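You operate a simulated robot arm through the tools that you are given. There is no shell and no other tool. Be economical: measure what you need, move in short steps, check, and stop when the job is done.

You run a simulated robot arm. Do the job below in one go: nothing can be reset, and whatever is moved stays where it is left.

Task
Mount the purple cell in frame 3 and zero its dial.
Fine: cell on the platform, yoke over it, support wound down, then zero, in that order.

Only the result counts: the job must be done as asked and must still hold three seconds after the hand-in. Knocking over, shifting, dropping, spilling or breaking anything else fails it.

Robot
A 7-joint arm with a two-finger parallel gripper on a trunk, on a base that drives. Base frame: it is fixed to the floor where the robot stands at the start and does not move with it; the origin is under the middle of the robot, x ahead of it, y to its left, z up. Units: mm, rad, N and s.
With the tool pointing down near the work surface it reaches from about 180 to 720 mm from the robot's upright axis, wherever it stands. Its first joint turns from -2.897 to 2.897 rad. Places, roughly: frame 1 [800, 900, 1100]; frame 1 side knob [600, 900, 900]; frame 1 yoke [800, 1000, 1200]; frame 2 [800, 600, 1100]; frame 2 side knob [600, 600, 900]; frame 2 yoke [800, 600, 1200]; frame 3 [700, 300, 1100]; frame 3 dial [700, 200, 1300]; frame 3 platform [700, 300, 1100]; frame 3 side knob [500, 300, 900]; frame 3 yoke [500, 300, 1100]. Payload 1.57 kg.
Tool frame: the origin (TCP) lies between the finger pads and is the grasp point; the fingertips stand 30 mm ahead of it; z points along the fingers, y is the line along which they close. The gripper opens to 110 mm. The fingers are 24 mm wide and 12 mm thick; the gripper's body (48 by 112 mm) begins 78 mm behind the TCP.
Orientation is told as [roll, pitch, yaw] about the base's x, y, z axes, in that order, counted from this pose: with the fingers straight down and closing along the base's y, the tool's x points along the base's -x, its y along +y and its z along -z.

Tools
- The arm moves only by the tool play_rows. Its arguments are lists of equal length, an entry for each row: "offset": the shift along the base's x, y, z in mm, a list of three; "angular": the turn, a rotation vector about the base's x, y, z in rad, a list of three; "grip": the opening, from 0 (shut) to 1 (fully open). In form: {"offset": [[x, y, z], ...], "angular": [[ax, ay, az], ...], "grip": [grip, ...]}. A call has 1 to 20 rows; each row shifts and turns the commanded pose from where the row before left it. A row lasts 0.2 s, in which the tool goes at most 50 mm and 0.15 rad; a call with a longer step from one row to the next is refused whole, and so is a gripper value outside its range. A pose out of reach is approached as far as the arm can. The call stops where the force on the tool passes 90 N (or 10 N more than at its start, if that is more) or the arm is blocked; 0.2 s more then pass. Each finger travels about 45 mm/s and halts on what it meets, pressing with about 43 N; the grip force reading is that of the motor and also rises with nothing between the fingers. The clock runs only during rows and for 0.2 s after the last one: add rows that do not move to give the fingers time. The reply holds the time, the measured pose of the TCP, the force on the tool along the base axes, the opening and the grip force, in the units named above and with some noise, with the torque about the TCP (base axes, N m) and any sound that the robot's microphone picked up.
- Cameras (640 x 400 px; columns grow to the right, rows downward): "scene" is now at [28.8, 173, 1502.6]; the picture's right is [0.23, -0.97, 0.00], its down [-0.54, -0.13, -0.83] and it looks along [0.81, 0.19, -0.55] (base axes); focal length 248 px, centre (320, 200). "wrist" rides on the gripper at [70, 16, -141] in the tool frame; the picture's right is [-0.23, 0.97, 0.00], its down [-0.86, -0.20, -0.48] and it looks along [-0.47, -0.11, 0.88] (tool axes); focal length 222 px, centre (320, 200). There is no depth. A picture from a camera that has moved, and an enlarged one, comes with that camera's place and axes in the base frame and with its lens.
- capture(camera): a new picture of that camera. No time passes.
- slide_trunk(by): slides the trunk up (or, below 0, down) by that many mm; the arm and the scene camera ride with it, the base frame stays. It gives what a move gives, with no picture.
- steer(legs): drives the robot by 1 to 6 legs, each [ahead, turn to the left] in mm and rad, along the robot's own axes; the way and the turn of a leg run together, so that a leg with both is an arc; at most 1500 mm and 3.142 rad a leg. The arm and the cameras ride along, it lands a little off, and it stops where it bumps. It gives what a move gives.
- head_to(pan, tilt): turns the head with the scene camera to pan (to the left, within 2.705 rad either way) and tilt (down, from -0.506 to 1.204), counted from straight ahead of the robot. It gives what a move gives.
- zoom(camera, box): a new picture of the part [left, top, right, bottom] of that camera's present view, enlarged. No time passes.
- sign_off(): hands the job in; it is judged then, once.

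Work in short steps. Places have to be worked out from the pictures, the camera data and where the tool is seen: move nearer, look again, correct. Check each grasp and each placing, and mend what went wrong. You have 120 turns and 78 pictures in all, those below and enlarged ones among them. Open the gripper and draw the arm clear of the work before you hand the job in, unless the task says otherwise; then end with one line.

The tools are called after "Call:" by a JSON object that holds its "name" and its "arguments". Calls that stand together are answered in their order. play_rows: Moves the arm, as the interface text tells. Its arguments: {"type":"object","properties":{"offset":{"type":"array","items":{"type":"array","items":{"type":"number"}}},"angular":{"type":"array","items":{"type":"array","items":{"type":"number"}}},"grip":{"type":"array","items":{"type":"number"}}},"required":["offset","angular","grip"]} The other tools are called the same way: slide_trunk (by) slides the trunk up or down; steer (legs) drives the base; head_to (pan, tilt) turns the head that bears the scene camera; capture (camera) takes a picture; zoom (camera, box) takes an enlarged picture of a part of a camera's view; sign_off () hands the job in.

At the start:

```text
time_s: 0.0
eef_pos: [383.7, 194.9, 1000.6]
ee_rot: [-0.001, 0.0, 0.002]
wrist_force: [-0.1, -0.3, 0.4]
moment: [0.0, 0.0, -0.01]
gripper_width: 110.2
finger_force: 0.0
trunk travel left (down, up): [-422.0, 168.0]
robot x, y, heading: [-2.1, 0.5, -0.004]
head pan, tilt: [0.234, 0.586]
```

scene: 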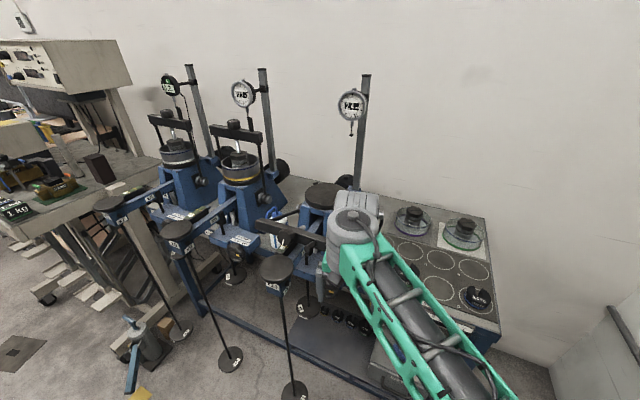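
wrist: 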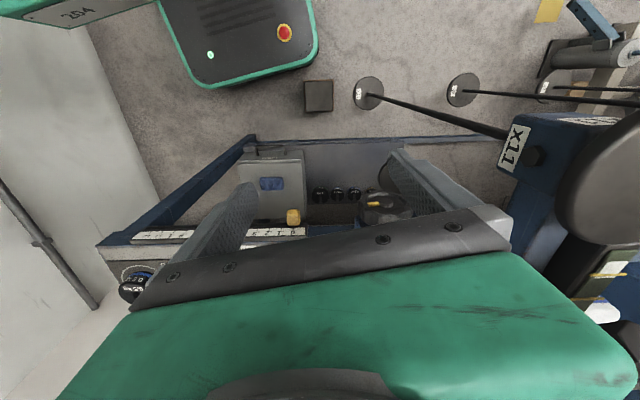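

The arm blocks part of the view; I zoom in on the frame 3 area and the cells on the right.

Call:
{"name": "zoom", "arguments": {"camera": "scene", "box": [360, 170, 520, 320]}}

Call:
{"name": "zoom", "arguments": {"camera": "scene", "box": [130, 60, 400, 300]}}

```text
2.67 times, centred on (440, 245) of scene
camera zoom: at [28.8, 173.0, 1502.6], right [0.23, -0.97, 0.0], down [-0.54, -0.13, -0.83], along [0.81, 0.19, -0.55], focal length 662 px, centre (0, 80)
```

zoom: 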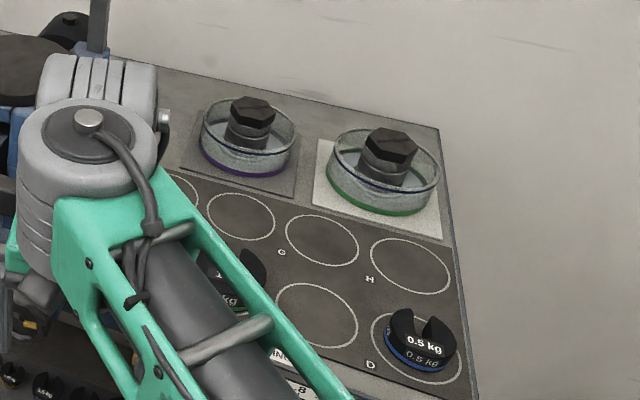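

```text
1.67 times, centred on (265, 180) of scene
camera zoom: at [28.8, 173.0, 1502.6], right [0.23, -0.97, 0.0], down [-0.54, -0.13, -0.83], along [0.81, 0.19, -0.55], focal length 414 px, centre (412, 233)
```

zoom: 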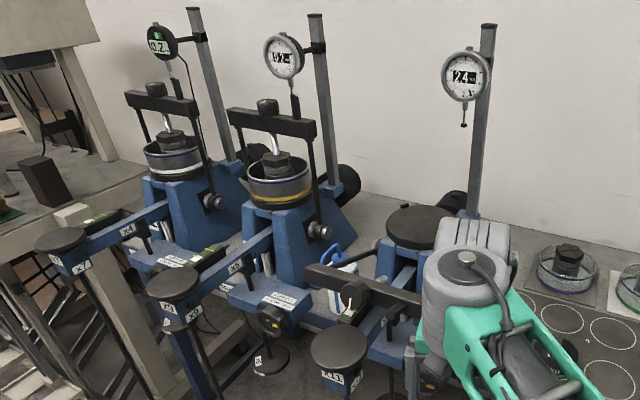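

The purple cell is the left one at about (847, -5). I move the arm to the right and up to clear the view of frame 3.

Call:
{"name": "play_rows", "arguments": {"offset": [[0, 0, 45], [0, 0, 45], [0, -30, 30], [0, -45, 0], [0, -45, 0], [0, -45, 0], [0, -45, 0], [0, -45, 0], [0, -45, 0], [0, -45, 0], [-20, -40, 0], [-20, -40, 0]], "angular": [[0, 0, 0], [0, 0, 0], [0, 0, 0], [0, 0, 0], [0, 0, 0], [0, 0, 0], [0, 0, 0], [0, 0, 0], [0, 0, 0], [0, 0, 0], [0, 0, 0], [0, 0, 0]], "grip": [1, 1, 1, 1, 1, 1, 1, 1, 1, 1, 1, 1]}}

Call:
{"name": "capture", "arguments": {"camera": "scene"}}

Call:
{"name": "zoom", "arguments": {"camera": "scene", "box": [240, 70, 420, 182]}}

Call:
{"name": "zoom", "arguments": {"camera": "scene", "box": [220, 170, 400, 282]}}

```text
time_s: 2.6
eef_pos: [341.9, -229.2, 1119.5]
ee_rot: [0.0, 0.001, 0.0]
wrist_force: [0.5, -0.1, 0.0]
moment: [0.0, 0.02, 0.03]
gripper_width: 110.1
finger_force: 0.0
trunk travel left (down, up): [-422.0, 168.0]
robot x, y, heading: [-2.6, 1.5, 0.001]
head pan, tilt: [0.234, 0.586]
```

```text
73 pictures are left
camera scene: at [28.7, 172.9, 1502.6], right [0.23, -0.97, 0.0], down [-0.54, -0.13, -0.83], along [0.81, 0.19, -0.55], focal length 248 px, centre (320, 200)
```

scene: 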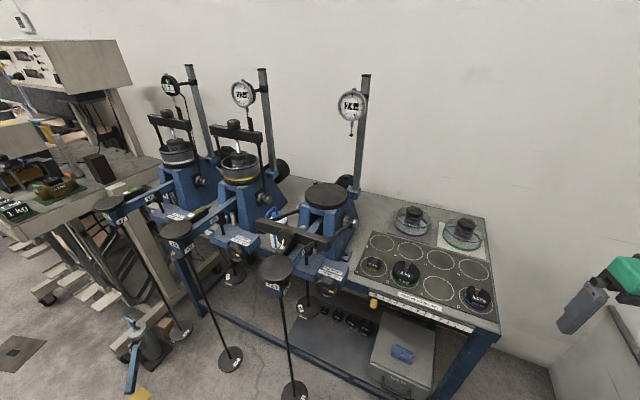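

```text
3.56 times, centred on (330, 126) of scene
camera zoom: at [28.7, 172.9, 1502.6], right [0.23, -0.97, 0.0], down [-0.54, -0.13, -0.83], along [0.81, 0.19, -0.55], focal length 883 px, centre (284, 463)
```

zoom: 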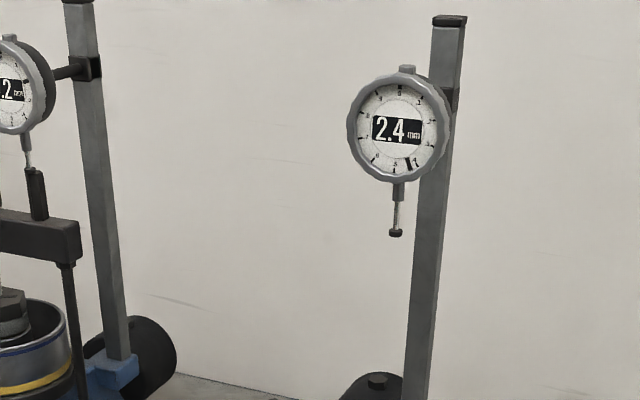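

```text
3.56 times, centred on (310, 226) of scene
camera zoom: at [28.7, 172.9, 1502.6], right [0.23, -0.97, 0.0], down [-0.54, -0.13, -0.83], along [0.81, 0.19, -0.55], focal length 883 px, centre (356, 108)
```

zoom: 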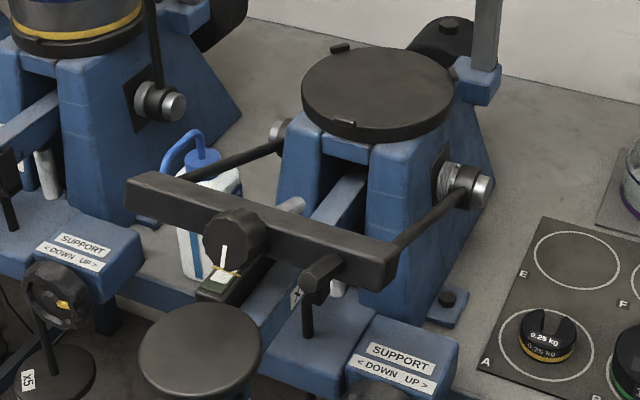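

The view is clear now. I pull the arm in toward the middle before driving closer on an S-path that keeps away from the hanger of frame 3.

Call:
{"name": "play_rows", "arguments": {"offset": [[0, 45, 10], [0, 45, 10], [0, 45, 10], [0, 40, 0], [0, 0, 0]], "angular": [[0, 0, 0], [0, 0, 0], [0, 0, 0], [0, 0, 0], [0, 0, 0]], "grip": [1, 1, 1, 1, 1]}}

Call:
{"name": "steer", "arguments": {"legs": [[-80, 0], [140, -0.6], [140, 0.6]]}}

Call:
{"name": "head_to", "arguments": {"pan": 0.3, "tilt": 0.65}}

Call:
{"name": "capture", "arguments": {"camera": "scene"}}

```text
time_s: 3.8
eef_pos: [344.0, -55.5, 1151.7]
ee_rot: [-0.002, 0.0, 0.001]
wrist_force: [0.6, -0.5, 0.1]
moment: [0.0, 0.0, 0.03]
gripper_width: 110.1
finger_force: 0.0
trunk travel left (down, up): [-422.0, 168.0]
robot x, y, heading: [3.2, -0.5, 0.005]
head pan, tilt: [0.234, 0.586]
```

```text
time_s: 7.8
eef_pos: [481.1, -175.4, 1151.9]
ee_rot: [0.0, 0.002, -0.129]
wrist_force: [0.0, -0.2, -0.4]
moment: [0.01, 0.0, 0.02]
gripper_width: 109.9
finger_force: 0.1
trunk travel left (down, up): [-422.0, 168.0]
robot x, y, heading: [146.3, -77.4, -0.134]
head pan, tilt: [0.234, 0.586]
stopped in leg 3: the robot was blocked; the commanded pose is now the measured one
```

```text
time_s: 8.5
eef_pos: [480.2, -175.8, 1151.7]
ee_rot: [0.0, 0.002, -0.129]
wrist_force: [-0.2, -1.8, 0.0]
moment: [0.03, 0.02, 0.0]
gripper_width: 110.0
finger_force: 0.1
trunk travel left (down, up): [-422.0, 168.0]
robot x, y, heading: [146.2, -80.6, -0.135]
head pan, tilt: [0.3, 0.649]
```

```text
70 pictures are left
camera scene: at [196.1, 95.3, 1497.2], right [0.17, -0.99, 0.0], down [-0.6, -0.1, -0.8], along [0.79, 0.13, -0.6], focal length 248 px, centre (320, 200)
```

scene: 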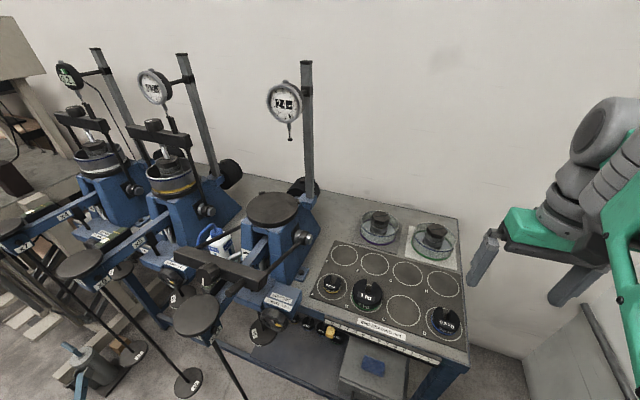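

The base got blocked near the table edge. I look down at the base to see what it touches.

Call:
{"name": "head_to", "arguments": {"pan": 0.3, "tilt": 1.2}}

Call:
{"name": "capture", "arguments": {"camera": "scene"}}

Call:
{"name": "capture", "arguments": {"camera": "wrist"}}

```text
time_s: 9.4
eef_pos: [480.7, -176.5, 1151.9]
ee_rot: [-0.001, 0.0, -0.13]
wrist_force: [0.0, 0.0, -0.3]
moment: [0.01, 0.01, 0.03]
gripper_width: 110.1
finger_force: 0.2
trunk travel left (down, up): [-422.0, 168.0]
robot x, y, heading: [144.0, -78.6, -0.136]
head pan, tilt: [0.3, 1.201]
```

```text
69 pictures are left
camera scene: at [165.7, 90.2, 1456.9], right [0.17, -0.99, 0.0], down [-0.92, -0.15, -0.36], along [0.36, 0.06, -0.93], focal length 248 px, centre (320, 200)
```

scene: 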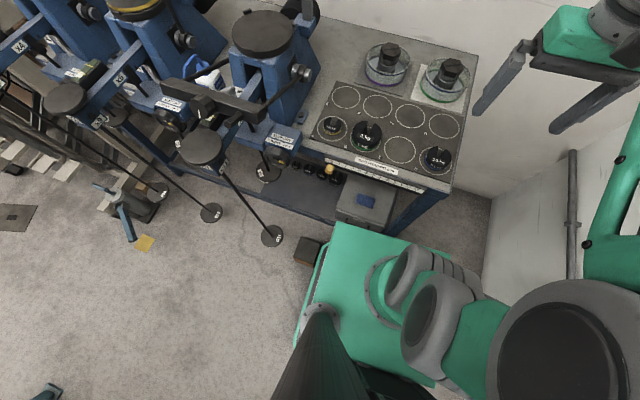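

```text
68 pictures are left
camera wrist: at [414.6, -150.8, 1293.7], right [0.35, 0.94, 0.0], down [0.82, -0.31, 0.48], along [0.45, -0.17, -0.88], focal length 222 px, centre (320, 200)
```

wrist: 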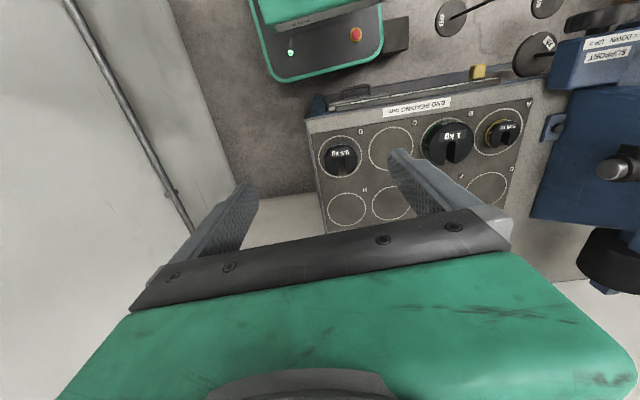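

A dark box on the floor sits left of the base and stopped the last turn; it appears not to have moved. I back off and come in further right and square to the table.

Call:
{"name": "steer", "arguments": {"legs": [[-110, 0], [75, -0.45], [80, 0.585]]}}

Call:
{"name": "head_to", "arguments": {"pan": 0.3, "tilt": 1.0}}

Call:
{"name": "capture", "arguments": {"camera": "scene"}}

```text
time_s: 13.6
eef_pos: [528.8, -165.6, 1151.2]
ee_rot: [0.001, 0.001, 0.004]
wrist_force: [0.2, 0.4, 0.3]
moment: [0.0, 0.02, -0.01]
gripper_width: 110.2
finger_force: 0.1
trunk travel left (down, up): [-422.0, 168.0]
robot x, y, heading: [185.8, -115.3, -0.008]
head pan, tilt: [0.3, 1.201]
```

```text
time_s: 14.3
eef_pos: [528.8, -166.3, 1152.3]
ee_rot: [0.001, 0.0, 0.001]
wrist_force: [-0.2, 0.0, 0.1]
moment: [0.01, -0.03, 0.03]
gripper_width: 109.5
finger_force: 0.1
trunk travel left (down, up): [-422.0, 168.0]
robot x, y, heading: [184.5, -111.5, -0.005]
head pan, tilt: [0.3, 1.0]
```

```text
67 pictures are left
camera scene: at [194.1, 60.2, 1469.4], right [0.29, -0.96, 0.0], down [-0.8, -0.25, -0.54], along [0.52, 0.16, -0.84], focal length 248 px, centre (320, 200)
```

scene: 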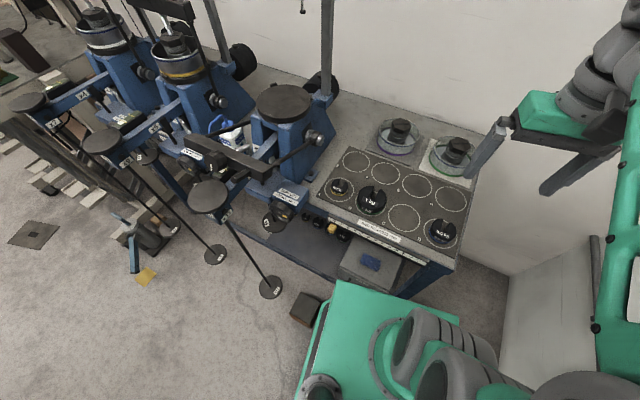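

In position at (185, -112). Now I look at the frame 3 details: dial, support knob, yoke and cell.

Call:
{"name": "head_to", "arguments": {"pan": 0.5, "tilt": 0.6}}

Call:
{"name": "capture", "arguments": {"camera": "scene"}}

Call:
{"name": "zoom", "arguments": {"camera": "scene", "box": [220, 150, 420, 275]}}

Call:
{"name": "zoom", "arguments": {"camera": "scene", "box": [280, 50, 380, 113]}}

```text
time_s: 15.2
eef_pos: [529.1, -166.7, 1152.4]
ee_rot: [0.0, -0.001, 0.003]
wrist_force: [-0.8, 0.2, 0.0]
moment: [0.0, 0.02, -0.02]
gripper_width: 110.1
finger_force: 0.1
trunk travel left (down, up): [-422.0, 168.0]
robot x, y, heading: [186.1, -110.8, -0.001]
head pan, tilt: [0.499, 0.6]
```

```text
66 pictures are left
camera scene: at [205.3, 81.9, 1501.3], right [0.48, -0.88, 0.0], down [-0.5, -0.27, -0.82], along [0.73, 0.39, -0.57], focal length 248 px, centre (320, 200)
```

scene: 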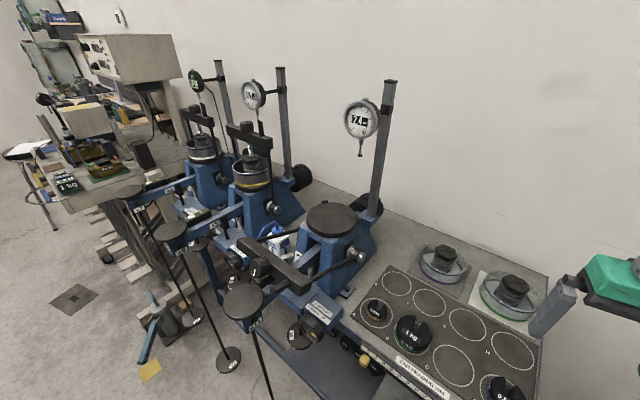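

```text
3.20 times, centred on (320, 212) of scene
camera zoom: at [205.3, 81.9, 1501.3], right [0.48, -0.88, 0.0], down [-0.5, -0.27, -0.82], along [0.73, 0.39, -0.57], focal length 795 px, centre (320, 160)
```

zoom: 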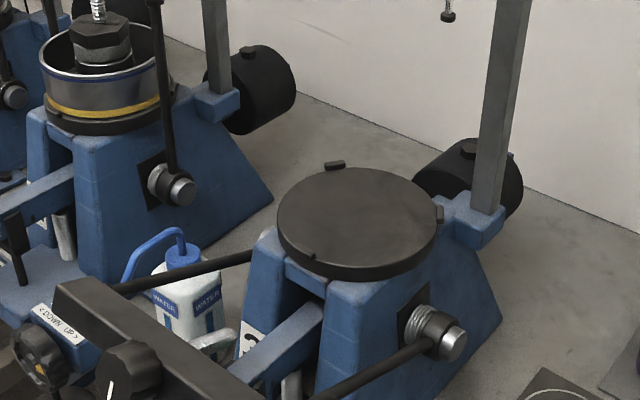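

```text
6.35 times, centred on (330, 82) of scene
camera zoom: at [205.3, 81.9, 1501.3], right [0.48, -0.88, 0.0], down [-0.5, -0.27, -0.82], along [0.73, 0.39, -0.57], focal length 1577 px, centre (256, 952)
```

zoom: 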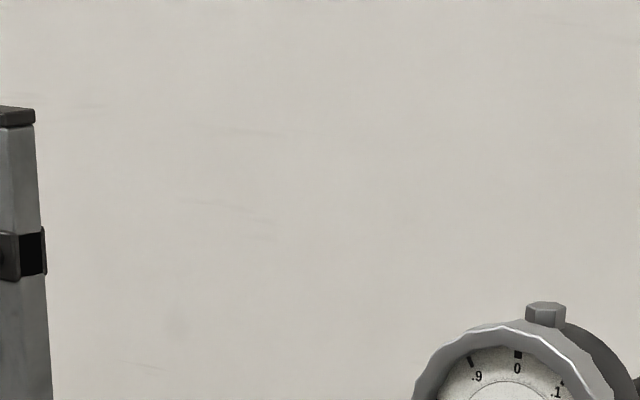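

Call:
{"name": "zoom", "arguments": {"camera": "scene", "box": [310, 85, 420, 165]}}

Call:
{"name": "zoom", "arguments": {"camera": "scene", "box": [220, 230, 350, 330]}}

Call:
{"name": "zoom", "arguments": {"camera": "scene", "box": [400, 220, 560, 330]}}

Call:
{"name": "zoom", "arguments": {"camera": "scene", "box": [200, 70, 320, 190]}}

```text
5.00 times, centred on (365, 125) of scene
camera zoom: at [205.3, 81.9, 1501.3], right [0.48, -0.88, 0.0], down [-0.5, -0.27, -0.82], along [0.73, 0.39, -0.57], focal length 1242 px, centre (95, 575)
```

zoom: 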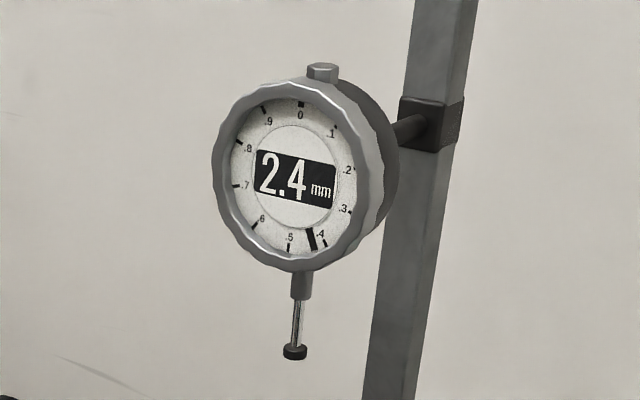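

```text
4.00 times, centred on (285, 280) of scene
camera zoom: at [205.3, 81.9, 1501.3], right [0.48, -0.88, 0.0], down [-0.5, -0.27, -0.82], along [0.73, 0.39, -0.57], focal length 993 px, centre (460, -120)
```

zoom: 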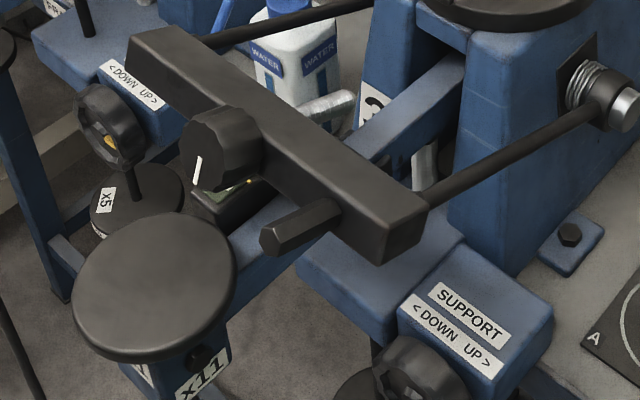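

```text
3.64 times, centred on (480, 275) of scene
camera zoom: at [205.3, 81.9, 1501.3], right [0.48, -0.88, 0.0], down [-0.5, -0.27, -0.82], along [0.73, 0.39, -0.57], focal length 903 px, centre (-262, -73)
```

zoom: 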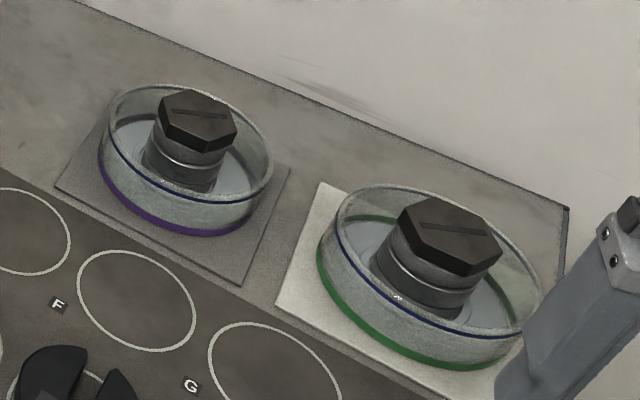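

```text
3.33 times, centred on (260, 130) of scene
camera zoom: at [205.3, 81.9, 1501.3], right [0.48, -0.88, 0.0], down [-0.5, -0.27, -0.82], along [0.73, 0.39, -0.57], focal length 828 px, centre (520, 433)
```

zoom: 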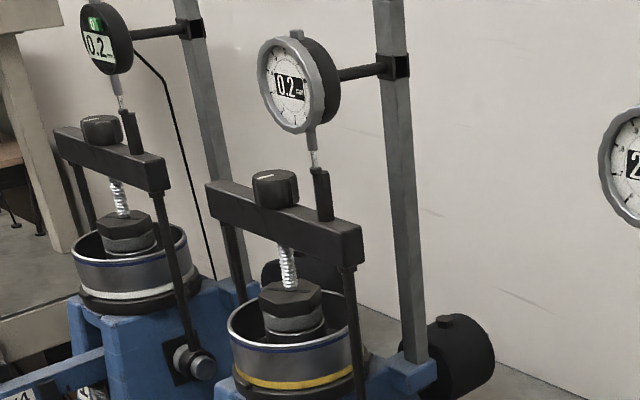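

The cell's clear ring is about 145 mm wide, too wide for the gripper, so the hex cap is the grip point. I move above the cell and look with the wrist camera.

Call:
{"name": "play_rows", "arguments": {"offset": [[40, 26, 0], [40, 26, 0], [40, 26, 0], [40, 26, 0], [40, 26, 0], [40, 26, -10], [20, 0, 0], [0, 0, 0]], "angular": [[0, 0, 0], [0, 0, 0], [0, 0, 0], [0, 0, 0], [0, 0, 0], [0, 0, 0], [0, 0, 0], [0, 0, 0]], "grip": [1, 1, 1, 1, 1, 1, 1, 1]}}

Call:
{"name": "capture", "arguments": {"camera": "wrist"}}

```text
time_s: 16.9
eef_pos: [788.7, -10.0, 1142.4]
ee_rot: [0.0, 0.002, 0.003]
wrist_force: [0.2, 0.0, 0.1]
moment: [0.02, 0.02, -0.03]
gripper_width: 110.4
finger_force: 0.0
trunk travel left (down, up): [-422.0, 168.0]
robot x, y, heading: [181.2, -111.5, 0.002]
head pan, tilt: [0.499, 0.6]
```

```text
59 pictures are left
camera wrist: at [719.8, 5.8, 1284.3], right [0.23, 0.97, 0.0], down [0.86, -0.2, 0.48], along [0.47, -0.11, -0.88], focal length 222 px, centre (320, 200)
```

wrist: 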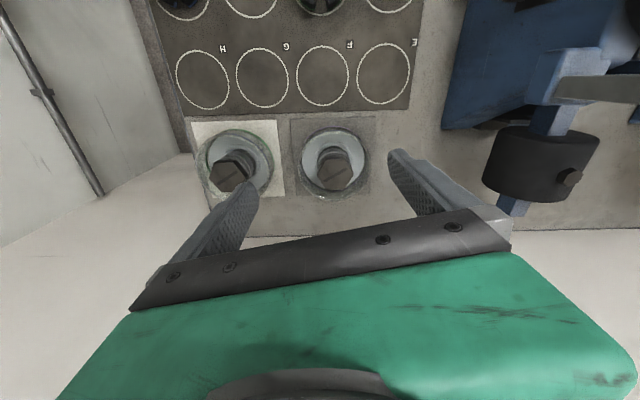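

Call:
{"name": "zoom", "arguments": {"camera": "wrist", "box": [270, 100, 400, 210]}}

```text
3.64 times, centred on (335, 155) of wrist
camera zoom: at [719.8, 5.8, 1284.3], right [0.23, 0.97, 0.0], down [0.86, -0.2, 0.48], along [0.47, -0.11, -0.88], focal length 808 px, centre (266, 364)
```

zoom: 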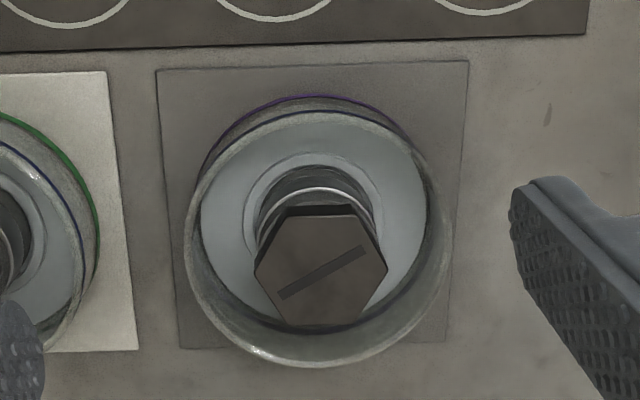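

The hex cap top is at about (860, -4, 944), with flats at a yaw of about +0.32. I align above it with a part-open gripper and check.

Call:
{"name": "play_rows", "arguments": {"offset": [[36, 3, -20], [35, 3, -20], [0, 0, -30], [0, 0, -32], [0, 0, 0]], "angular": [[0, 0, 0.1], [0, 0, 0.1], [0, 0, 0.12], [0, 0, 0], [0, 0, 0]], "grip": [0.68, 0.68, 0.68, 0.68, 0.68]}}

Call:
{"name": "capture", "arguments": {"camera": "wrist"}}

Call:
{"name": "capture", "arguments": {"camera": "scene"}}

```text
time_s: 18.1
eef_pos: [838.4, -6.5, 1038.9]
ee_rot: [-0.001, 0.0, 0.323]
wrist_force: [-0.5, -1.1, -0.3]
moment: [-0.02, -0.02, -0.01]
gripper_width: 74.8
finger_force: 0.1
out of reach, approached as far as the arm can: row 2
trunk travel left (down, up): [-422.0, 168.0]
robot x, y, heading: [187.0, -111.3, -0.007]
head pan, tilt: [0.499, 0.6]
```

```text
57 pictures are left
camera wrist: at [768.0, -13.2, 1180.6], right [-0.09, 1.0, 0.0], down [0.87, 0.08, 0.48], along [0.48, 0.04, -0.88], focal length 222 px, centre (320, 200)
```

wrist: 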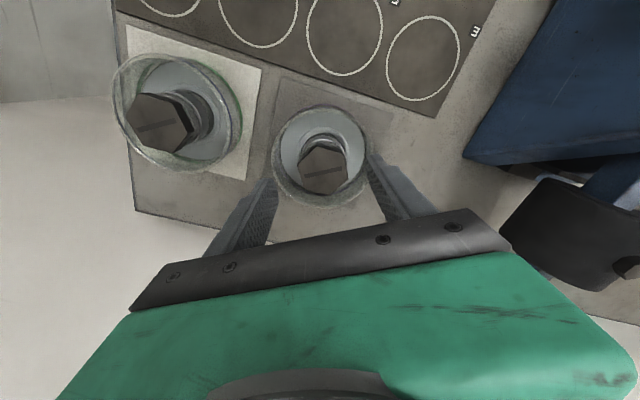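

```text
56 pictures are left
camera scene: at [205.4, 82.0, 1501.4], right [0.48, -0.88, 0.0], down [-0.5, -0.27, -0.82], along [0.73, 0.39, -0.57], focal length 248 px, centre (320, 200)
```

scene: 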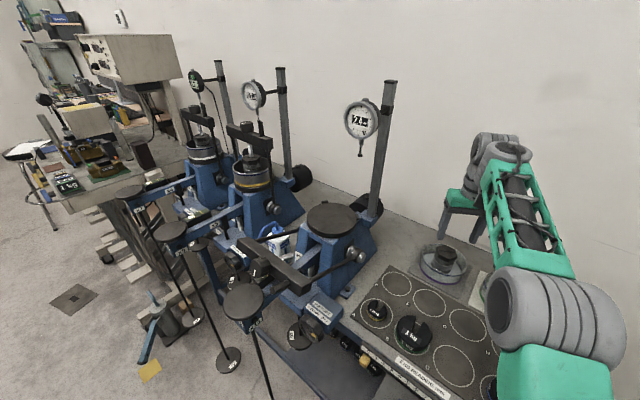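

Reach was limited while high. I zoom to refine the cap position.

Call:
{"name": "zoom", "arguments": {"camera": "wrist", "box": [230, 90, 410, 220]}}

```text
3.08 times, centred on (320, 155) of wrist
camera zoom: at [768.0, -13.2, 1180.6], right [-0.09, 1.0, 0.0], down [0.87, 0.08, 0.48], along [0.48, 0.04, -0.88], focal length 684 px, centre (320, 338)
```

zoom: 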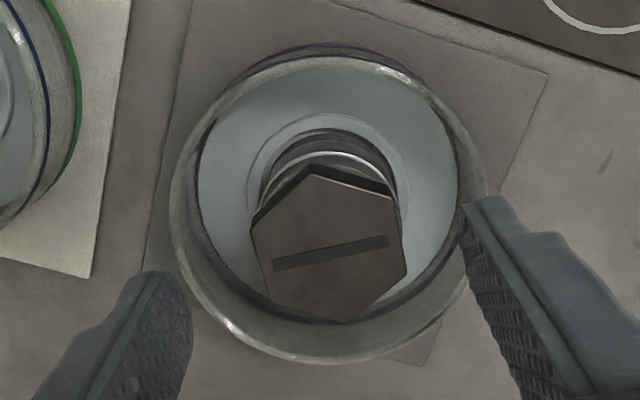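

Cap centre confirmed at (860, -3). I go down to just above it while correcting x and yaw.

Call:
{"name": "play_rows", "arguments": {"offset": [[0, 0, -27], [0, 0, -27], [11, 2, 0], [11, 2, 0], [0, 0, 0]], "angular": [[0, 0, -0.04], [0, 0, 0], [0, 0, 0], [0, 0, 0], [0, 0, 0]], "grip": [0.66, 0.66, 0.66, 0.66, 0.66]}}

Call:
{"name": "capture", "arguments": {"camera": "wrist"}}

Call:
{"name": "zoom", "arguments": {"camera": "scene", "box": [400, 180, 530, 300]}}

```text
time_s: 19.4
eef_pos: [861.9, -1.9, 987.1]
ee_rot: [0.001, 0.001, 0.282]
wrist_force: [-0.1, 0.6, 1.1]
moment: [0.01, 0.02, -0.03]
gripper_width: 72.8
finger_force: 0.1
trunk travel left (down, up): [-422.0, 168.0]
robot x, y, heading: [185.2, -109.7, 0.0]
head pan, tilt: [0.499, 0.6]
```

```text
54 pictures are left
camera wrist: at [790.9, -5.9, 1127.5], right [-0.05, 1.0, 0.0], down [0.88, 0.05, 0.48], along [0.48, 0.03, -0.88], focal length 222 px, centre (320, 200)
```

wrist: 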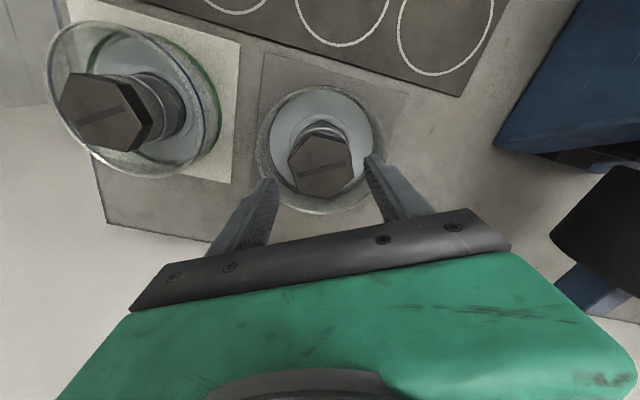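

```text
3.33 times, centred on (465, 240) of scene
camera zoom: at [205.5, 82.0, 1501.4], right [0.48, -0.88, 0.0], down [-0.5, -0.27, -0.82], along [0.73, 0.39, -0.57], focal length 828 px, centre (-163, 67)
```

zoom: 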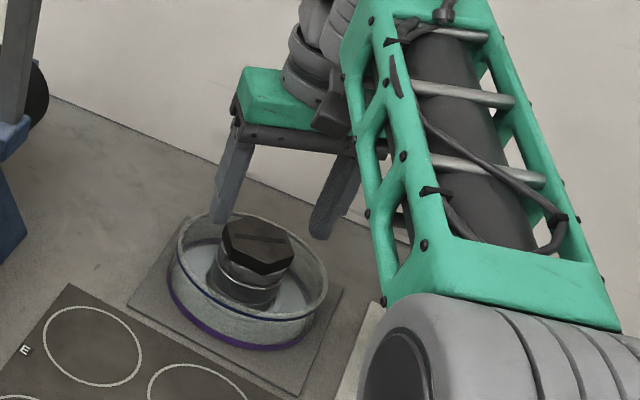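

Aligned; descending around the cap and closing.

Call:
{"name": "play_rows", "arguments": {"offset": [[-3, 0, -20], [0, 0, -20], [0, 0, -14], [0, 0, 0], [0, 0, 0], [0, 0, 0], [0, 0, 0]], "angular": [[0, 0, 0], [0, 0, 0], [0, 0, 0], [0, 0, 0], [0, 0, 0], [0, 0, 0], [0, 0, 0]], "grip": [0.66, 0.66, 0.66, 0.66, 0.3, 0.3, 0.3]}}

Call:
{"name": "capture", "arguments": {"camera": "wrist"}}

```text
time_s: 20.9
eef_pos: [857.0, -0.3, 930.4]
ee_rot: [-0.002, 0.0, 0.284]
wrist_force: [-0.6, 2.8, 0.5]
moment: [0.18, -0.22, -0.04]
gripper_width: 57.1
finger_force: 31.8
trunk travel left (down, up): [-422.0, 168.0]
robot x, y, heading: [184.5, -113.7, -0.004]
head pan, tilt: [0.499, 0.6]
```

```text
52 pictures are left
camera wrist: at [787.0, -5.4, 1072.8], right [-0.05, 1.0, 0.0], down [0.88, 0.05, 0.48], along [0.48, 0.03, -0.88], focal length 222 px, centre (320, 200)
```

wrist: 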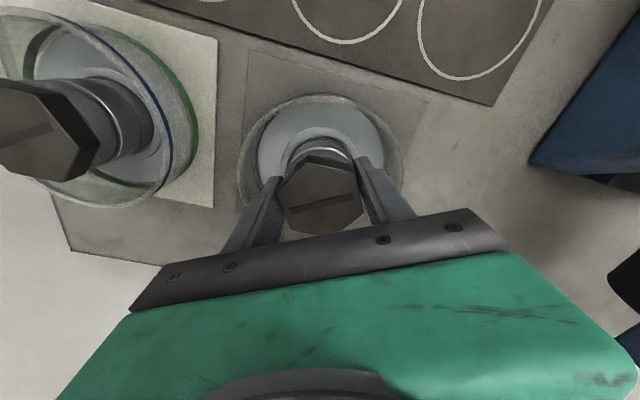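

Gripped at 57 mm. I lift a little and check the whole cell comes along.

Call:
{"name": "play_rows", "arguments": {"offset": [[0, 0, 0], [0, 0, 10], [0, 0, 15], [0, 0, 20], [0, 0, 0]], "angular": [[0, 0, 0], [0, 0, 0], [0, 0, 0], [0, 0, 0], [0, 0, 0]], "grip": [0.2, 0.2, 0.2, 0.2, 0.2]}}

Call:
{"name": "zoom", "arguments": {"camera": "scene", "box": [400, 180, 530, 300]}}

```text
time_s: 22.1
eef_pos: [858.5, -2.6, 975.9]
ee_rot: [0.0, 0.002, 0.283]
wrist_force: [-0.4, 0.0, -8.5]
moment: [-0.01, 0.02, 0.0]
gripper_width: 55.6
finger_force: 43.2
trunk travel left (down, up): [-422.0, 168.0]
robot x, y, heading: [186.8, -110.1, -0.002]
head pan, tilt: [0.499, 0.6]
```

```text
3.33 times, centred on (465, 240) of scene
camera zoom: at [206.1, 82.1, 1501.3], right [0.48, -0.88, 0.0], down [-0.5, -0.27, -0.82], along [0.73, 0.39, -0.57], focal length 828 px, centre (-163, 67)
```

zoom: 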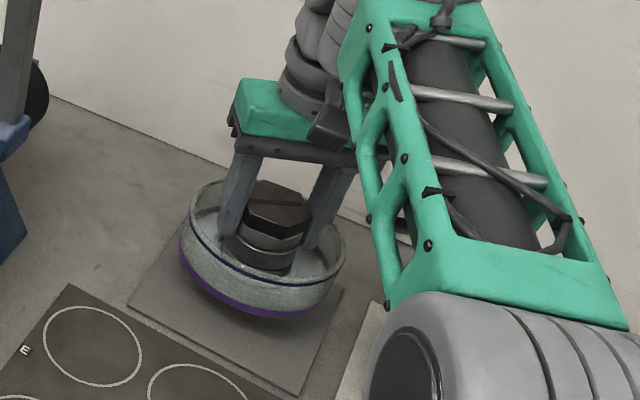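

The whole cell lifts (8.5 N). But the dial hangs at about (684, 240, 1276–1390), so an upright hand would hit it over the platform; I set the cell back on its pad and re-grip with the hand leaning back toward the robot.

Call:
{"name": "play_rows", "arguments": {"offset": [[0, 0, -20], [0, 0, -15], [0, 0, -6], [0, 0, -4], [0, 0, 0], [0, 0, 0], [0, 0, 0]], "angular": [[0, 0, 0], [0, 0, 0], [0, 0, 0], [0, 0, 0], [0, 0, 0], [0, 0, 0], [0, 0, 0]], "grip": [0.2, 0.2, 0.2, 0.2, 0.2, 0.64, 0.64]}}

Call:
{"name": "play_rows", "arguments": {"offset": [[0, 0, 20], [0, 0, 10], [0, 0, 0], [0, 0, 0], [0, 0, 0], [0, 0, 0], [0, 0, 0], [0, 0, 0]], "angular": [[0, 0, 0], [0, 0, 0], [0.042, -0.144, 0], [0.042, -0.144, 0], [0.042, -0.144, 0], [0.042, -0.144, 0], [0.042, -0.144, 0], [0, 0, 0]], "grip": [0.66, 0.66, 0.66, 0.66, 0.66, 0.66, 0.66, 0.66]}}

Call:
{"name": "capture", "arguments": {"camera": "wrist"}}

Call:
{"name": "zoom", "arguments": {"camera": "scene", "box": [400, 180, 530, 300]}}

```text
time_s: 23.8
eef_pos: [858.2, -1.7, 930.9]
ee_rot: [-0.002, 0.003, 0.283]
wrist_force: [-1.2, 0.2, -0.3]
moment: [0.0, -0.01, 0.01]
gripper_width: 70.3
finger_force: 0.0
trunk travel left (down, up): [-422.0, 168.0]
robot x, y, heading: [183.2, -109.3, -0.0]
head pan, tilt: [0.499, 0.6]
```

```text
time_s: 25.6
eef_pos: [858.3, -3.5, 961.8]
ee_rot: [0.001, -0.751, 0.28]
wrist_force: [0.4, -0.6, 0.1]
moment: [0.01, 0.03, 0.0]
gripper_width: 72.7
finger_force: 0.0
trunk travel left (down, up): [-422.0, 168.0]
robot x, y, heading: [182.6, -114.4, -0.002]
head pan, tilt: [0.499, 0.6]
```

```text
50 pictures are left
camera wrist: at [712.2, -27.8, 1017.9], right [-0.11, 0.98, 0.16], down [0.34, -0.11, 0.93], along [0.93, 0.16, -0.32], focal length 222 px, centre (320, 200)
```

wrist: 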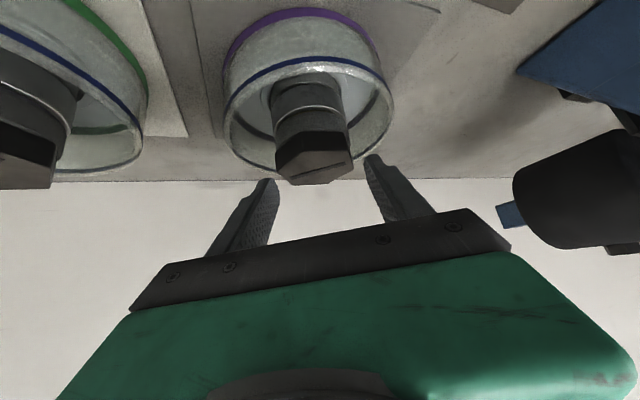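

```text
3.33 times, centred on (465, 240) of scene
camera zoom: at [205.2, 81.9, 1501.4], right [0.48, -0.88, 0.0], down [-0.5, -0.27, -0.83], along [0.73, 0.39, -0.56], focal length 828 px, centre (-163, 67)
```

zoom: 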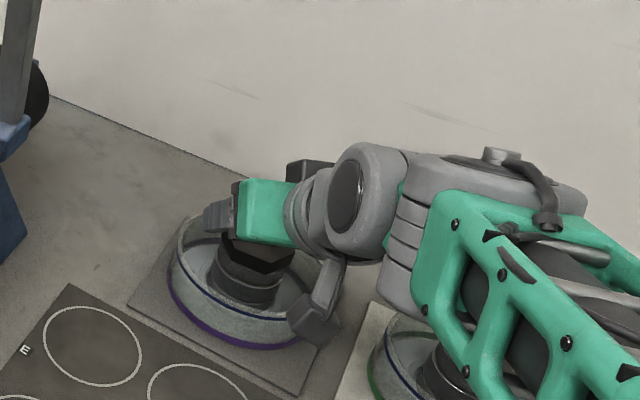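

The tilt worked and the hex still sits centred between the fingers. I lower and close.

Call:
{"name": "play_rows", "arguments": {"offset": [[0, 1, -12], [0, 0, -12], [0, 0, -3], [0, 0, 0], [0, 0, 0], [0, 0, 0], [0, 0, 0]], "angular": [[0, 0, 0], [0, 0, 0], [0, 0, 0], [0, 0, 0], [0, 0, 0], [0, 0, 0], [0, 0, 0]], "grip": [0.66, 0.66, 0.66, 0.2, 0.2, 0.2, 0.2]}}

Call:
{"name": "play_rows", "arguments": {"offset": [[0, 0, 10], [0, 0, 20], [0, 0, 30], [0, 0, 30], [0, 0, 0]], "angular": [[0, 0, 0], [0, 0, 0], [0, 0, 0], [0, 0, 0], [0, 0, 0]], "grip": [0.1, 0.1, 0.1, 0.1, 0.1]}}

Call:
{"name": "capture", "arguments": {"camera": "wrist"}}

Call:
{"name": "capture", "arguments": {"camera": "scene"}}

```text
time_s: 27.1
eef_pos: [857.6, -2.0, 934.8]
ee_rot: [0.001, -0.748, 0.281]
wrist_force: [0.9, -2.1, 0.4]
moment: [-0.4, -0.43, -0.23]
gripper_width: 55.5
finger_force: 41.2
trunk travel left (down, up): [-422.0, 168.0]
robot x, y, heading: [184.9, -110.8, -0.005]
head pan, tilt: [0.499, 0.6]
```

```text
time_s: 28.4
eef_pos: [858.2, -1.5, 1022.8]
ee_rot: [0.002, -0.747, 0.28]
wrist_force: [-0.4, 0.4, -9.1]
moment: [-0.05, -0.01, 0.03]
gripper_width: 55.6
finger_force: 42.8
trunk travel left (down, up): [-422.0, 168.0]
robot x, y, heading: [185.5, -117.4, -0.0]
head pan, tilt: [0.499, 0.6]
```

```text
48 pictures are left
camera wrist: at [714.2, -26.5, 1078.7], right [-0.11, 0.98, 0.16], down [0.35, -0.11, 0.93], along [0.93, 0.16, -0.33], focal length 222 px, centre (320, 200)
```

wrist: 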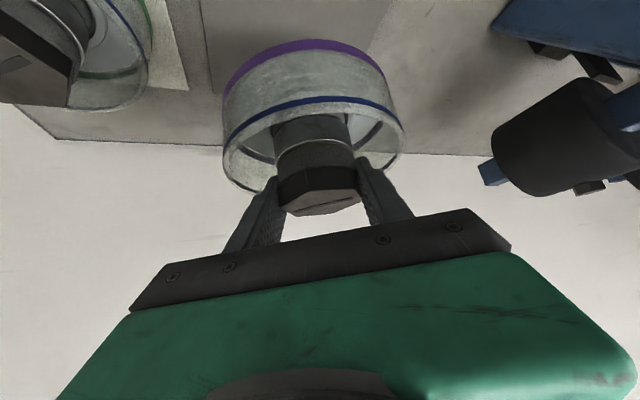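

```text
47 pictures are left
camera scene: at [206.1, 82.0, 1501.3], right [0.48, -0.88, 0.0], down [-0.5, -0.27, -0.82], along [0.73, 0.39, -0.57], focal length 248 px, centre (320, 200)
```

scene: 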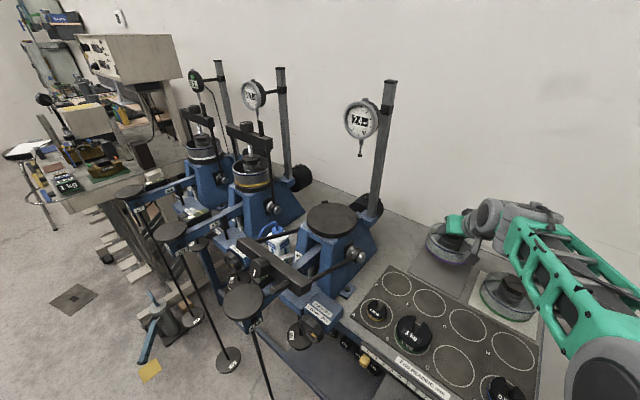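

Cell held firmly. The dial column stands at about (798, 220), so I raise it and carry it around in front of the column and dial to the platform at (702, 310, 1064).

Call:
{"name": "play_rows", "arguments": {"offset": [[0, 0, 40], [-10, 0, 40], [-20, 0, 40], [-35, 0, 40], [-40, 10, 8], [-40, 10, 0], [-40, 10, 0], [-40, 10, 0], [-30, 20, 0], [0, 0, 0]], "angular": [[0, 0, 0], [0, 0, 0], [0, 0, 0], [0, 0, 0], [0, 0, -0.06], [0, 0, -0.06], [0, 0, -0.06], [0, 0, -0.06], [0, 0, -0.04], [0, 0, 0]], "grip": [0.1, 0.1, 0.1, 0.1, 0.1, 0.1, 0.1, 0.1, 0.1, 0.1]}}

Call:
{"name": "play_rows", "arguments": {"offset": [[0, 40, 0], [0, 42, 0], [0, 42, 0], [0, 42, 0], [0, 42, 0], [0, 42, 0], [0, 0, 0]], "angular": [[0, 0, 0], [0, 0, 0], [0, 0, 0], [0, 0, 0], [0, 0, 0], [0, 0, 0], [0, 0, 0]], "grip": [0.1, 0.1, 0.1, 0.1, 0.1, 0.1, 0.1]}}

Call:
{"name": "capture", "arguments": {"camera": "scene"}}

Call:
{"name": "capture", "arguments": {"camera": "wrist"}}

```text
refused: row 4 steps farther than a row can; nothing moved
```

```text
time_s: 29.6
eef_pos: [868.6, 175.2, 1031.0]
ee_rot: [-0.007, -0.759, 0.236]
wrist_force: [-5.1, -44.5, 5.7]
moment: [4.66, -0.15, 4.04]
gripper_width: 11.2
finger_force: 0.1
trunk travel left (down, up): [-422.0, 168.0]
robot x, y, heading: [184.3, -110.4, -0.03]
head pan, tilt: [0.499, 0.6]
stopped in row 6: the force on the tool passed its limit (the readings are from after the stop); the commanded pose is now the measured one
```

```text
46 pictures are left
camera scene: at [207.8, 76.2, 1502.3], right [0.45, -0.89, 0.0], down [-0.5, -0.25, -0.83], along [0.74, 0.38, -0.56], focal length 248 px, centre (320, 200)
```

scene: 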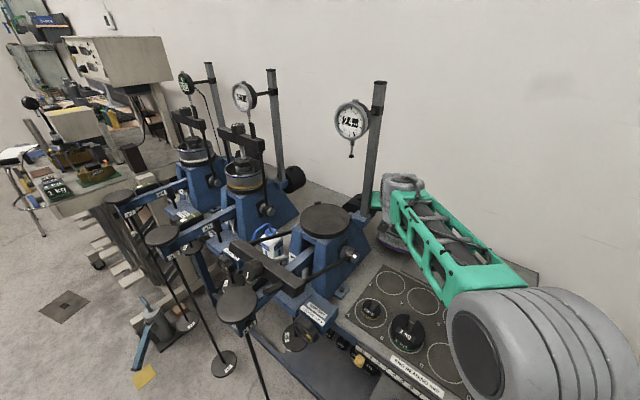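

```text
45 pictures are left
camera wrist: at [722.0, 157.2, 1087.0], right [-0.06, 0.99, 0.15], down [0.33, -0.12, 0.94], along [0.94, 0.11, -0.32], focal length 222 px, centre (320, 200)
```

wrist: 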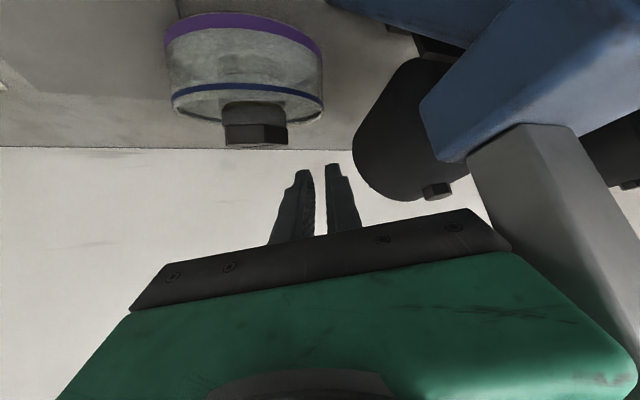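

My chained second call ran even though the first was refused: the cell was knocked out of the grip against frame 3's rear and dropped, apparently upright. I back the hand away gently and inspect; from now on I send dependent moves one at a time.

Call:
{"name": "play_rows", "arguments": {"offset": [[0, -8, 5], [0, -10, 30], [0, -20, 40], [0, -40, 20], [0, -40, 0], [0, -30, 0], [0, 0, 0]], "angular": [[0, 0, 0], [0, 0, 0], [0, 0, 0], [0, 0, 0], [0, 0, 0], [0, 0, 0], [0, 0, 0]], "grip": [0.1, 0.1, 0.1, 0.1, 0.1, 0.1, 0.1]}}

```text
time_s: 31.2
eef_pos: [866.9, 35.5, 1125.5]
ee_rot: [-0.01, -0.752, 0.253]
wrist_force: [0.0, 0.8, -0.4]
moment: [0.01, -0.03, 0.03]
gripper_width: 10.8
finger_force: 0.0
trunk travel left (down, up): [-422.0, 168.0]
robot x, y, heading: [185.1, -111.9, -0.02]
head pan, tilt: [0.499, 0.6]
```

Call:
{"name": "capture", "arguments": {"camera": "wrist"}}

Call:
{"name": "capture", "arguments": {"camera": "scene"}}

Call:
{"name": "zoom", "arguments": {"camera": "scene", "box": [300, 170, 460, 280]}}

```text
44 pictures are left
camera wrist: at [721.0, 15.9, 1180.6], right [-0.08, 0.99, 0.15], down [0.33, -0.11, 0.94], along [0.94, 0.12, -0.32], focal length 222 px, centre (320, 200)
```

wrist: 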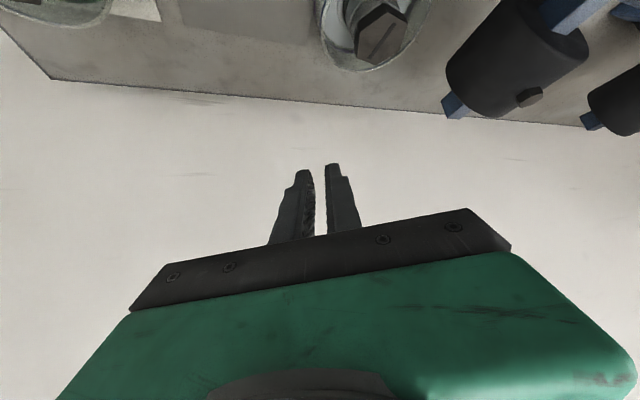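

```text
43 pictures are left
camera scene: at [208.4, 81.2, 1501.4], right [0.46, -0.89, 0.0], down [-0.5, -0.26, -0.83], along [0.73, 0.38, -0.56], focal length 248 px, centre (320, 200)
```

scene: 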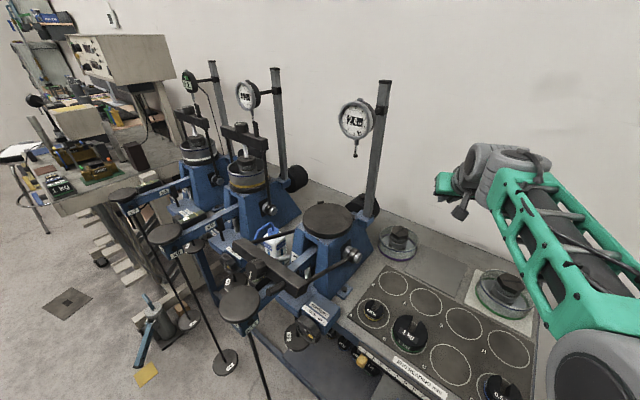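

```text
3.64 times, centred on (380, 225) of scene
camera zoom: at [208.4, 81.2, 1501.4], right [0.46, -0.89, 0.0], down [-0.5, -0.26, -0.83], along [0.73, 0.38, -0.56], focal length 903 px, centre (102, 109)
```

zoom: 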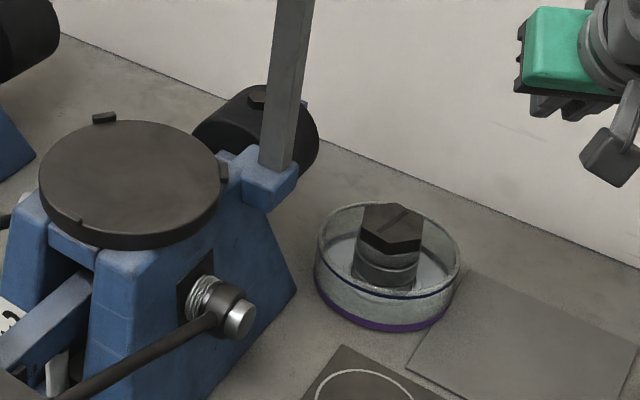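

The cell stands upright and intact on the table near (890, 133), and frame 3 looks unmoved. I zoom the wrist view to read the hex orientation.

Call:
{"name": "zoom", "arguments": {"camera": "wrist", "box": [310, 0, 450, 90]}}

```text
4.44 times, centred on (380, 45) of wrist
camera zoom: at [721.0, 15.9, 1180.6], right [-0.08, 0.99, 0.15], down [0.33, -0.11, 0.94], along [0.94, 0.12, -0.32], focal length 987 px, centre (53, 889)
```

zoom: 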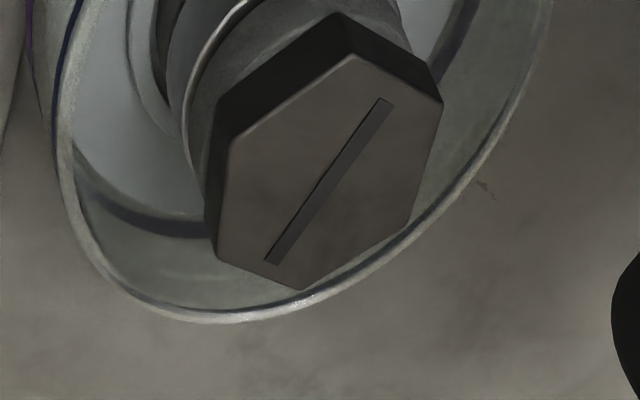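

Hex centre about (894, 134), closing yaw about +0.15. I move above it with the tilted hand.

Call:
{"name": "play_rows", "arguments": {"offset": [[5, 20, -20], [5, 20, -20], [5, 20, -20], [5, 20, -20], [5, 19, -20], [0, 0, 0]], "angular": [[0, 0, -0.05], [0, 0, -0.05], [0, 0, 0], [0, 0, 0], [0, 0, 0], [0, 0, 0]], "grip": [0.66, 0.66, 0.66, 0.66, 0.66, 0.66]}}

Call:
{"name": "capture", "arguments": {"camera": "wrist"}}

Call:
{"name": "zoom", "arguments": {"camera": "scene", "box": [300, 170, 460, 280]}}

```text
time_s: 32.6
eef_pos: [892.5, 135.0, 1022.0]
ee_rot: [-0.01, -0.753, 0.151]
wrist_force: [-0.4, -0.6, -0.5]
moment: [-0.02, -0.01, -0.01]
gripper_width: 72.7
finger_force: 0.1
trunk travel left (down, up): [-422.0, 168.0]
robot x, y, heading: [183.7, -116.1, -0.019]
head pan, tilt: [0.499, 0.6]
```

```text
40 pictures are left
camera wrist: at [744.3, 130.4, 1078.2], right [0.02, 0.99, 0.15], down [0.32, -0.15, 0.94], along [0.95, 0.03, -0.32], focal length 222 px, centre (320, 200)
```

wrist: 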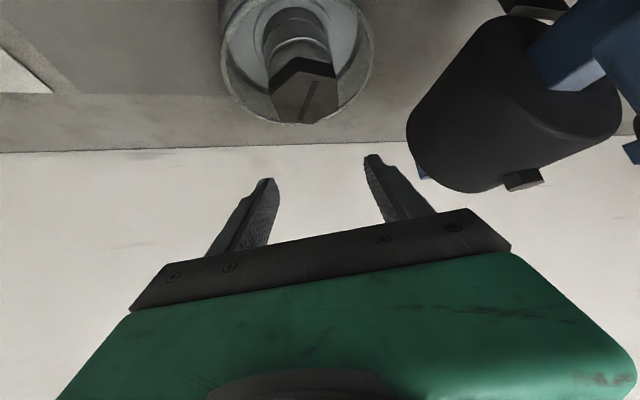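

```text
3.64 times, centred on (380, 225) of scene
camera zoom: at [208.6, 81.7, 1501.4], right [0.46, -0.89, 0.0], down [-0.5, -0.26, -0.82], along [0.73, 0.38, -0.57], focal length 903 px, centre (102, 109)
```

zoom: 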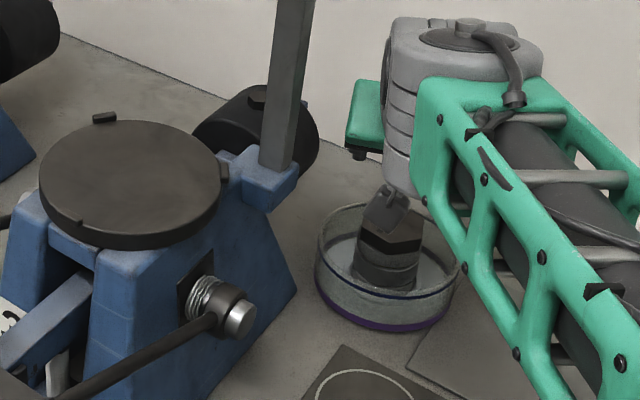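

Aligned with the hex at (890, 136). Descending straight to grip height.

Call:
{"name": "play_rows", "arguments": {"offset": [[-1, 0, -30], [0, 0, -30], [0, 0, -20], [0, 0, -10], [0, 0, 0]], "angular": [[0, 0, 0], [0, 0, 0], [0, 0, 0], [0, 0, 0], [0, 0, 0]], "grip": [0.66, 0.66, 0.66, 0.66, 0.66]}}

Call:
{"name": "capture", "arguments": {"camera": "wrist"}}

```text
time_s: 33.8
eef_pos: [890.8, 137.0, 934.2]
ee_rot: [-0.01, -0.753, 0.153]
wrist_force: [0.7, -0.1, -0.1]
moment: [0.01, 0.02, -0.02]
gripper_width: 72.7
finger_force: 0.0
trunk travel left (down, up): [-422.0, 168.0]
robot x, y, heading: [186.4, -112.0, -0.017]
head pan, tilt: [0.499, 0.6]
```

```text
38 pictures are left
camera wrist: at [742.5, 132.0, 989.6], right [0.02, 0.99, 0.15], down [0.32, -0.15, 0.94], along [0.95, 0.03, -0.32], focal length 222 px, centre (320, 200)
```

wrist: 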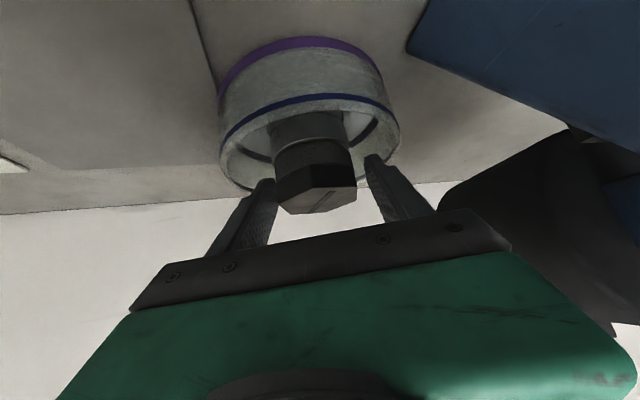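

The fingers straddle the hex. I close and lift straight up a little.

Call:
{"name": "play_rows", "arguments": {"offset": [[0, -2, -2], [0, 0, 0], [0, 0, 0], [0, 0, 0], [0, 0, 0], [0, 0, 10], [0, 0, 15], [0, 0, 0]], "angular": [[0, 0, 0], [0, 0, 0], [0, 0, 0], [0, 0, 0], [0, 0, 0], [0, 0, 0], [0, 0, 0], [0, 0, 0]], "grip": [0.5, 0.1, 0.1, 0.1, 0.1, 0.1, 0.1, 0.1]}}

Call:
{"name": "capture", "arguments": {"camera": "wrist"}}

```text
time_s: 35.6
eef_pos: [891.5, 134.2, 954.2]
ee_rot: [-0.012, -0.752, 0.154]
wrist_force: [0.4, 0.4, -9.1]
moment: [0.0, 0.01, -0.02]
gripper_width: 55.2
finger_force: 42.6
trunk travel left (down, up): [-422.0, 168.0]
robot x, y, heading: [187.3, -115.6, -0.024]
head pan, tilt: [0.499, 0.6]
```

```text
37 pictures are left
camera wrist: at [743.5, 129.0, 1010.3], right [0.02, 0.99, 0.15], down [0.32, -0.15, 0.93], along [0.95, 0.03, -0.32], focal length 222 px, centre (320, 200)
```

wrist: 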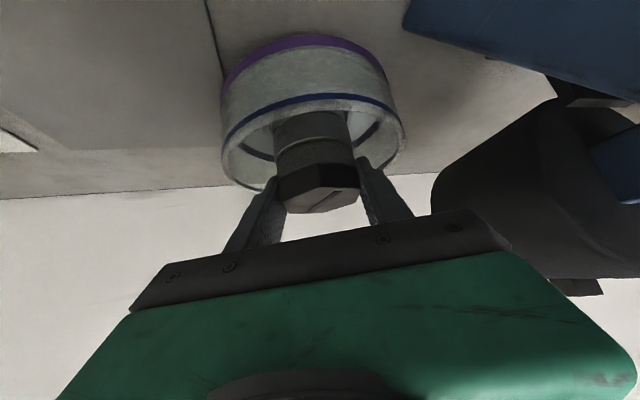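

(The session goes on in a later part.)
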